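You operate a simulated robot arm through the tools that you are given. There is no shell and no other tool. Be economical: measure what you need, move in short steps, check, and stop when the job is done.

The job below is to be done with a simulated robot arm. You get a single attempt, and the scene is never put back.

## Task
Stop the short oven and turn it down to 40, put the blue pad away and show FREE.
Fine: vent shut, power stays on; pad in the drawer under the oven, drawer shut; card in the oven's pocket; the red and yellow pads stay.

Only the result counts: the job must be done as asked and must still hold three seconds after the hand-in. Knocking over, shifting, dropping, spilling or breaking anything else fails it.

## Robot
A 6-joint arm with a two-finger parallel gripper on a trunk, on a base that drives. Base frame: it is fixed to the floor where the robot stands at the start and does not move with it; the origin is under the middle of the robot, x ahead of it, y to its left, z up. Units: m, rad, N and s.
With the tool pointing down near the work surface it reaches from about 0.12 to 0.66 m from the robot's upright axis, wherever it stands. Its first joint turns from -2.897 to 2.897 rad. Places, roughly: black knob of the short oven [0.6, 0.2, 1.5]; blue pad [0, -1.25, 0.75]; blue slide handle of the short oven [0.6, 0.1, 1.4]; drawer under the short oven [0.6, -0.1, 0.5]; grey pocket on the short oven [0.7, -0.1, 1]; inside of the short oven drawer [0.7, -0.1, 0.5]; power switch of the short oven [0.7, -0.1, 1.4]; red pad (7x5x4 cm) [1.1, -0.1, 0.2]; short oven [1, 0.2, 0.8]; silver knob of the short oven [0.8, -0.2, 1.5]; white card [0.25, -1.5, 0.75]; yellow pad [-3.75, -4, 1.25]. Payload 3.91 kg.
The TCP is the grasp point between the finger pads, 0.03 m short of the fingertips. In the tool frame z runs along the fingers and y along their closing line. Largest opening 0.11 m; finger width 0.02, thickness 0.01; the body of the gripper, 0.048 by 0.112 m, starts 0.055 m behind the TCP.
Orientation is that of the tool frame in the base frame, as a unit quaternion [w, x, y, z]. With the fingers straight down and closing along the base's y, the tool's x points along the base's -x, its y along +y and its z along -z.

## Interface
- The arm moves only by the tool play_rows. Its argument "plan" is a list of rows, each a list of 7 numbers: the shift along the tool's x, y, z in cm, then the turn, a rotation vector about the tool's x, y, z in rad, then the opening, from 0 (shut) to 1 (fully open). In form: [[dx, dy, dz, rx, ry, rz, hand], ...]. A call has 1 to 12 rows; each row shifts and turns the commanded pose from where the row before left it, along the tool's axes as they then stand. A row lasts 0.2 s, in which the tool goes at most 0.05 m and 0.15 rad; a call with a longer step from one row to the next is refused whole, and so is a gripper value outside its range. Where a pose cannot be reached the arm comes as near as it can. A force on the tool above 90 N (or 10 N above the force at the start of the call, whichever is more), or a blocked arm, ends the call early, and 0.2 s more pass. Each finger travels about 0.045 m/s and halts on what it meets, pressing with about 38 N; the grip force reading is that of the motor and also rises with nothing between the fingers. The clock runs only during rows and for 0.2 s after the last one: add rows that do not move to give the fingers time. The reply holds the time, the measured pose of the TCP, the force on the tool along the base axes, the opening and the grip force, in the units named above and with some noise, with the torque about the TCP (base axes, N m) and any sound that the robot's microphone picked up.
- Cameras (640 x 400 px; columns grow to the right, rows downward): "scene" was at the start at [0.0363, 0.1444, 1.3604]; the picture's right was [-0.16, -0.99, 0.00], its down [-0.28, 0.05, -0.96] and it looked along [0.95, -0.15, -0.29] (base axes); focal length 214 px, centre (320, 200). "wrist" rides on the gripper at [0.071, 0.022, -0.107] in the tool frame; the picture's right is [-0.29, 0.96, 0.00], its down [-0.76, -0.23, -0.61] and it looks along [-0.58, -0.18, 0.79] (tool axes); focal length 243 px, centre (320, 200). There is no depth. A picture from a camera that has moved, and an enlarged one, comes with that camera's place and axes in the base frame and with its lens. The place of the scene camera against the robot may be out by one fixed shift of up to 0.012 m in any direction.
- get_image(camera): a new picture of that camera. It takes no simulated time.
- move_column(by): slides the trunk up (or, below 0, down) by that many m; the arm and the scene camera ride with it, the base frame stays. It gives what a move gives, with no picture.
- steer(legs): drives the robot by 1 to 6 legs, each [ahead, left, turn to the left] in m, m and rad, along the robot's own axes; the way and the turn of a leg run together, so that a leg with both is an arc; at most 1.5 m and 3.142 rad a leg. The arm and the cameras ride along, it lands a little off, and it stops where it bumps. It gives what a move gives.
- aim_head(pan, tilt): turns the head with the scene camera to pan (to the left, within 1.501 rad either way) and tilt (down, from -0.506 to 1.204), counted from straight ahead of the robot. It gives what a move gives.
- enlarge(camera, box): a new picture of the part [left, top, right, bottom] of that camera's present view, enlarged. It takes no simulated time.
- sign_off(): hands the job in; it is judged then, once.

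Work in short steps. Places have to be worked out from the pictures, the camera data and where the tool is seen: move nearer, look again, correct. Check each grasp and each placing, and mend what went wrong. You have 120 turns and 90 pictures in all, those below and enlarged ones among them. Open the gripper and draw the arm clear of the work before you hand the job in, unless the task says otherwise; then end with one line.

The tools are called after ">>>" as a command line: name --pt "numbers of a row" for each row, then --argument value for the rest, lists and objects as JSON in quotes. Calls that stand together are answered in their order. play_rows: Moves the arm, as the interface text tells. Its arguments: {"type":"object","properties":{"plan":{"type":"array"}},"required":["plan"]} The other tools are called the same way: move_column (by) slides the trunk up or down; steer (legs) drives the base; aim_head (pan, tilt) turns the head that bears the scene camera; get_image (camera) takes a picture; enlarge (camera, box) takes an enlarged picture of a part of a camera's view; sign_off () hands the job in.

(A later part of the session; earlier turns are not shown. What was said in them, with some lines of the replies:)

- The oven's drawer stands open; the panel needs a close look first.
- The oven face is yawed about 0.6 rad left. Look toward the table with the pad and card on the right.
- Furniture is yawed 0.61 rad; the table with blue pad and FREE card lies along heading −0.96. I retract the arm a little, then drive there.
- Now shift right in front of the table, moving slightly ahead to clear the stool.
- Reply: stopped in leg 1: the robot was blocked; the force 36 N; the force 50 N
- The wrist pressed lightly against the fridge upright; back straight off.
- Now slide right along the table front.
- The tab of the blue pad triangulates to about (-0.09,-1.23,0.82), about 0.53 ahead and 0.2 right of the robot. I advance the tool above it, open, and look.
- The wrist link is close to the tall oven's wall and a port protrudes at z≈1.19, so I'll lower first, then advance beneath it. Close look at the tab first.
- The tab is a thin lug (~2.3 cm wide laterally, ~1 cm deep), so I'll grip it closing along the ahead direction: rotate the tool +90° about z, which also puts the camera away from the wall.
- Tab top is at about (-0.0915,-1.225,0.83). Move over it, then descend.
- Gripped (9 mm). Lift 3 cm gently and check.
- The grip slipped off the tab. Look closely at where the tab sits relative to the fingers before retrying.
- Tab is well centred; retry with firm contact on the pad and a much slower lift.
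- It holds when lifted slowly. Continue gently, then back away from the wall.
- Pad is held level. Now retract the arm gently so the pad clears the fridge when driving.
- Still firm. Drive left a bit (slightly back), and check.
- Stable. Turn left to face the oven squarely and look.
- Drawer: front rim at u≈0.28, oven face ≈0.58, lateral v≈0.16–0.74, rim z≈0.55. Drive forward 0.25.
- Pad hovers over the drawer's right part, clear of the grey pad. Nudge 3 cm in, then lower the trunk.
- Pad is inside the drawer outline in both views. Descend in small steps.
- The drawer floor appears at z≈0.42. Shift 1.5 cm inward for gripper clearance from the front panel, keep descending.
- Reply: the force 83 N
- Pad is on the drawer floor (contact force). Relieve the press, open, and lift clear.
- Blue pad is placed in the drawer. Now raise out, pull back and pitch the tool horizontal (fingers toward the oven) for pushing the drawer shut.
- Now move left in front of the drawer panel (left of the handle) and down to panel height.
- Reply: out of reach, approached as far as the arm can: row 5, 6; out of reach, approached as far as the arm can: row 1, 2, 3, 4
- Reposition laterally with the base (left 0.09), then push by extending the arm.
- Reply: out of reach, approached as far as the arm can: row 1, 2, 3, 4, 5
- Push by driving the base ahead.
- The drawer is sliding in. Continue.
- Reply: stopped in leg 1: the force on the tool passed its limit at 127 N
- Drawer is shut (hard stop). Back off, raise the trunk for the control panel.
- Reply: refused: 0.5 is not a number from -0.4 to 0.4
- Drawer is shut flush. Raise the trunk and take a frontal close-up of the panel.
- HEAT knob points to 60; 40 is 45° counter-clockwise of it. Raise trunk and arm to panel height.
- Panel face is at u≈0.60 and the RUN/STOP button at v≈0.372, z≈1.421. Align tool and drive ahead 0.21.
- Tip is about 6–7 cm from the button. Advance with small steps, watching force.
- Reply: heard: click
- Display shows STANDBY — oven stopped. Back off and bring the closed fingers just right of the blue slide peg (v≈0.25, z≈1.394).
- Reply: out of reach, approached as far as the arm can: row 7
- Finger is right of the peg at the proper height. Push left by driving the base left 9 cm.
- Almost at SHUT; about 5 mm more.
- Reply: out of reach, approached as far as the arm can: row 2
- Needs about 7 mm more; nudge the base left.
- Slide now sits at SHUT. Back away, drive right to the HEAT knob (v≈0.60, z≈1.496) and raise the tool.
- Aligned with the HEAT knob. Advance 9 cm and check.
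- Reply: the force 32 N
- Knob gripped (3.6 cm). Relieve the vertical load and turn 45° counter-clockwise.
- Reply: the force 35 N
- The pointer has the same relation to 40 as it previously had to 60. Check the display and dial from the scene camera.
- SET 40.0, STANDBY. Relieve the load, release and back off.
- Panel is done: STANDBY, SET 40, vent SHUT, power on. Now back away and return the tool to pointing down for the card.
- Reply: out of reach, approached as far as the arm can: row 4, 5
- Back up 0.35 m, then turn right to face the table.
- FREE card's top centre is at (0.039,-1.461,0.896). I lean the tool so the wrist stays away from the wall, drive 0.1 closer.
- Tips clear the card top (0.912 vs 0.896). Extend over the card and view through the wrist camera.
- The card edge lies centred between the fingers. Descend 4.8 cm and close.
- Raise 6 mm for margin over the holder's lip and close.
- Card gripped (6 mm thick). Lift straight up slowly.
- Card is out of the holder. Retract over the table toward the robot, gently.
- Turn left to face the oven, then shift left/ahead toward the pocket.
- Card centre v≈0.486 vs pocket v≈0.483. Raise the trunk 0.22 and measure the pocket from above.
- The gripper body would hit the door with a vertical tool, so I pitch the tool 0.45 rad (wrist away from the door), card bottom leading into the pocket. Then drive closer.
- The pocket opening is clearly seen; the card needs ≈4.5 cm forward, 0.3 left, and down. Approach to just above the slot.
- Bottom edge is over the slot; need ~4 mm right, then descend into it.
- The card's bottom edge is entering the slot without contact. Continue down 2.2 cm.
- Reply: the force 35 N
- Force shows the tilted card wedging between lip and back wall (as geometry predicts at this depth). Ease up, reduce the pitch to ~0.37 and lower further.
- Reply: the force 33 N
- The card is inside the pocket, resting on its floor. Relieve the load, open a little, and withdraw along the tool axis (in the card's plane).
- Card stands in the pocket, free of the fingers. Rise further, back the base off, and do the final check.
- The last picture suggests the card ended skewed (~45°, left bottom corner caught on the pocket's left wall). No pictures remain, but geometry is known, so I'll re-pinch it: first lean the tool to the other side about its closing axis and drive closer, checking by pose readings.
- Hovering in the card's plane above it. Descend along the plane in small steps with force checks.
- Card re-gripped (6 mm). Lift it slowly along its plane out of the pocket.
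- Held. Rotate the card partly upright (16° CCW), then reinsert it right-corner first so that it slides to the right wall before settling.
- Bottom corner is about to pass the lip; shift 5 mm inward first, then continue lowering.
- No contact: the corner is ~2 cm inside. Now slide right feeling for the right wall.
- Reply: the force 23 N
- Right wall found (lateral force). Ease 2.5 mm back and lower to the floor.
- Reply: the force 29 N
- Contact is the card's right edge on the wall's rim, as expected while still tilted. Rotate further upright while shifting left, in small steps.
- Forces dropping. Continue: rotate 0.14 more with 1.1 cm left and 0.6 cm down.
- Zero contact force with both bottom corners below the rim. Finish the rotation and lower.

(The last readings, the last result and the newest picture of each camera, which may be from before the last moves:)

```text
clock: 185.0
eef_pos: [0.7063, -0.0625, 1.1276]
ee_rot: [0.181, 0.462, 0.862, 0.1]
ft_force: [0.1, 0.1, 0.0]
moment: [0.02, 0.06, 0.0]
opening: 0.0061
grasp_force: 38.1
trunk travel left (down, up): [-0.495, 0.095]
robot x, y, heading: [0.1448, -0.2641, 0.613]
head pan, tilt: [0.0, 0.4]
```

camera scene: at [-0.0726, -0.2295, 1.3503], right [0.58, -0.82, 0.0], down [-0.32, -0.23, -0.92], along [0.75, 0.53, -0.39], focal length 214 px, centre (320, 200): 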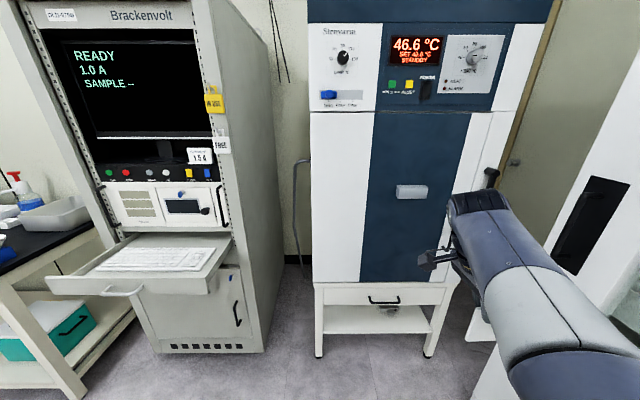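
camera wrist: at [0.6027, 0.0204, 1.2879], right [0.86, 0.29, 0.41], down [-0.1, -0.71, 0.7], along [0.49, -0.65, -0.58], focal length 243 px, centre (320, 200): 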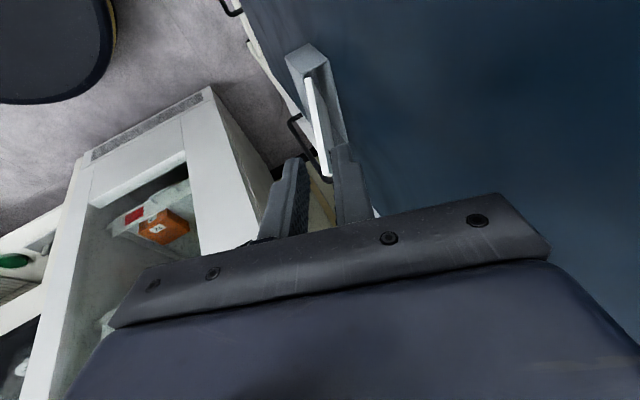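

Still free; card bottom is near the pocket floor. Lower 3 mm more and release gently.

>>> play_rows --pt "0.05 0 0.2 0 0 0 0" --pt "0.03 -0.1 0.12 0 0 0 0" --pt "0 0 0 0 0 0 0"

>>> play_rows --pt "0 0 0 0 0 0 0.08" --pt "0 0 0 0 0 0 0.12" --pt "0 0 0 0 0 0 0.12" --pt "0 0 0 0 0 0 0.12"

```text
clock: 185.8
eef_pos: [0.7076, -0.0625, 1.1229]
ee_rot: [0.18, 0.463, 0.862, 0.1]
ft_force: [-0.2, 0.4, 0.1]
moment: [0.02, 0.04, 0.03]
opening: 0.0061
grasp_force: 37.9
trunk travel left (down, up): [-0.495, 0.095]
robot x, y, heading: [0.1434, -0.2658, 0.607]
head pan, tilt: [0.0, 0.4]
```

```text
clock: 186.8
eef_pos: [0.7061, -0.0629, 1.1241]
ee_rot: [0.179, 0.462, 0.863, 0.101]
ft_force: [1.1, 0.7, 0.8]
moment: [0.02, -0.02, 0.02]
opening: 0.0132
grasp_force: 0.1
trunk travel left (down, up): [-0.495, 0.095]
robot x, y, heading: [0.1409, -0.263, 0.616]
head pan, tilt: [0.0, 0.4]
```

Released. Withdraw slowly along the card's plane.

>>> play_rows --pt "-0.05 0 -0.2 0 0 0 0.14" --pt "-0.1 0 -0.39 0 0 0 0.14" --pt "-0.15 0 -0.58 0 0 0 0.14" --pt "-0.24 0 -0.97 0 0 0 0.14" --pt "-0.24 0 -0.97 0 0 0 0.14" --pt "-0.24 0 -0.97 0 0 0 0.14" --pt "-0.36 0 -1.45 0 0 0 0.14" --pt "-0.36 0 -1.45 0 0 0 0.14" --pt "-0.5 0 -1.9 0 0 0 0.14" --pt "-0.5 0 -1.9 0 0 0 0.14" --pt "-0.5 0 -1.9 0 0 0 0.14"

>>> steer --legs '[[-0.3, 0, 0]]'

```text
clock: 189.2
eef_pos: [0.6751, -0.0903, 1.2492]
ee_rot: [0.18, 0.461, 0.863, 0.1]
ft_force: [-0.3, 0.6, 0.0]
moment: [-0.01, 0.01, -0.02]
opening: 0.0153
grasp_force: 0.0
trunk travel left (down, up): [-0.495, 0.095]
robot x, y, heading: [0.1416, -0.266, 0.612]
head pan, tilt: [0.0, 0.4]
```

```text
clock: 191.3
eef_pos: [0.4212, -0.2628, 1.2486]
ee_rot: [0.179, 0.459, 0.865, 0.1]
ft_force: [-0.6, 1.0, 0.8]
moment: [-0.03, -0.01, -0.01]
opening: 0.0154
grasp_force: 0.0
trunk travel left (down, up): [-0.495, 0.095]
robot x, y, heading: [-0.1077, -0.4438, 0.616]
head pan, tilt: [0.0, 0.4]
```

No drop sound or unusual force during the release, and the arm is clear and open. Everything else was checked earlier, so I hand in.

>>> sign_off

```text
The job is handed in.
```

I handed the job in, but I couldn't check the FREE card's final position because I had used all my pictures. The oven shows STANDBY with SET 40.0, power on and the vent at SHUT. The blue pad is in the drawer, which is shut. The card first went into the pocket crooked, so I put it in again by force readings alone; it felt clear of the walls and I heard no drop.
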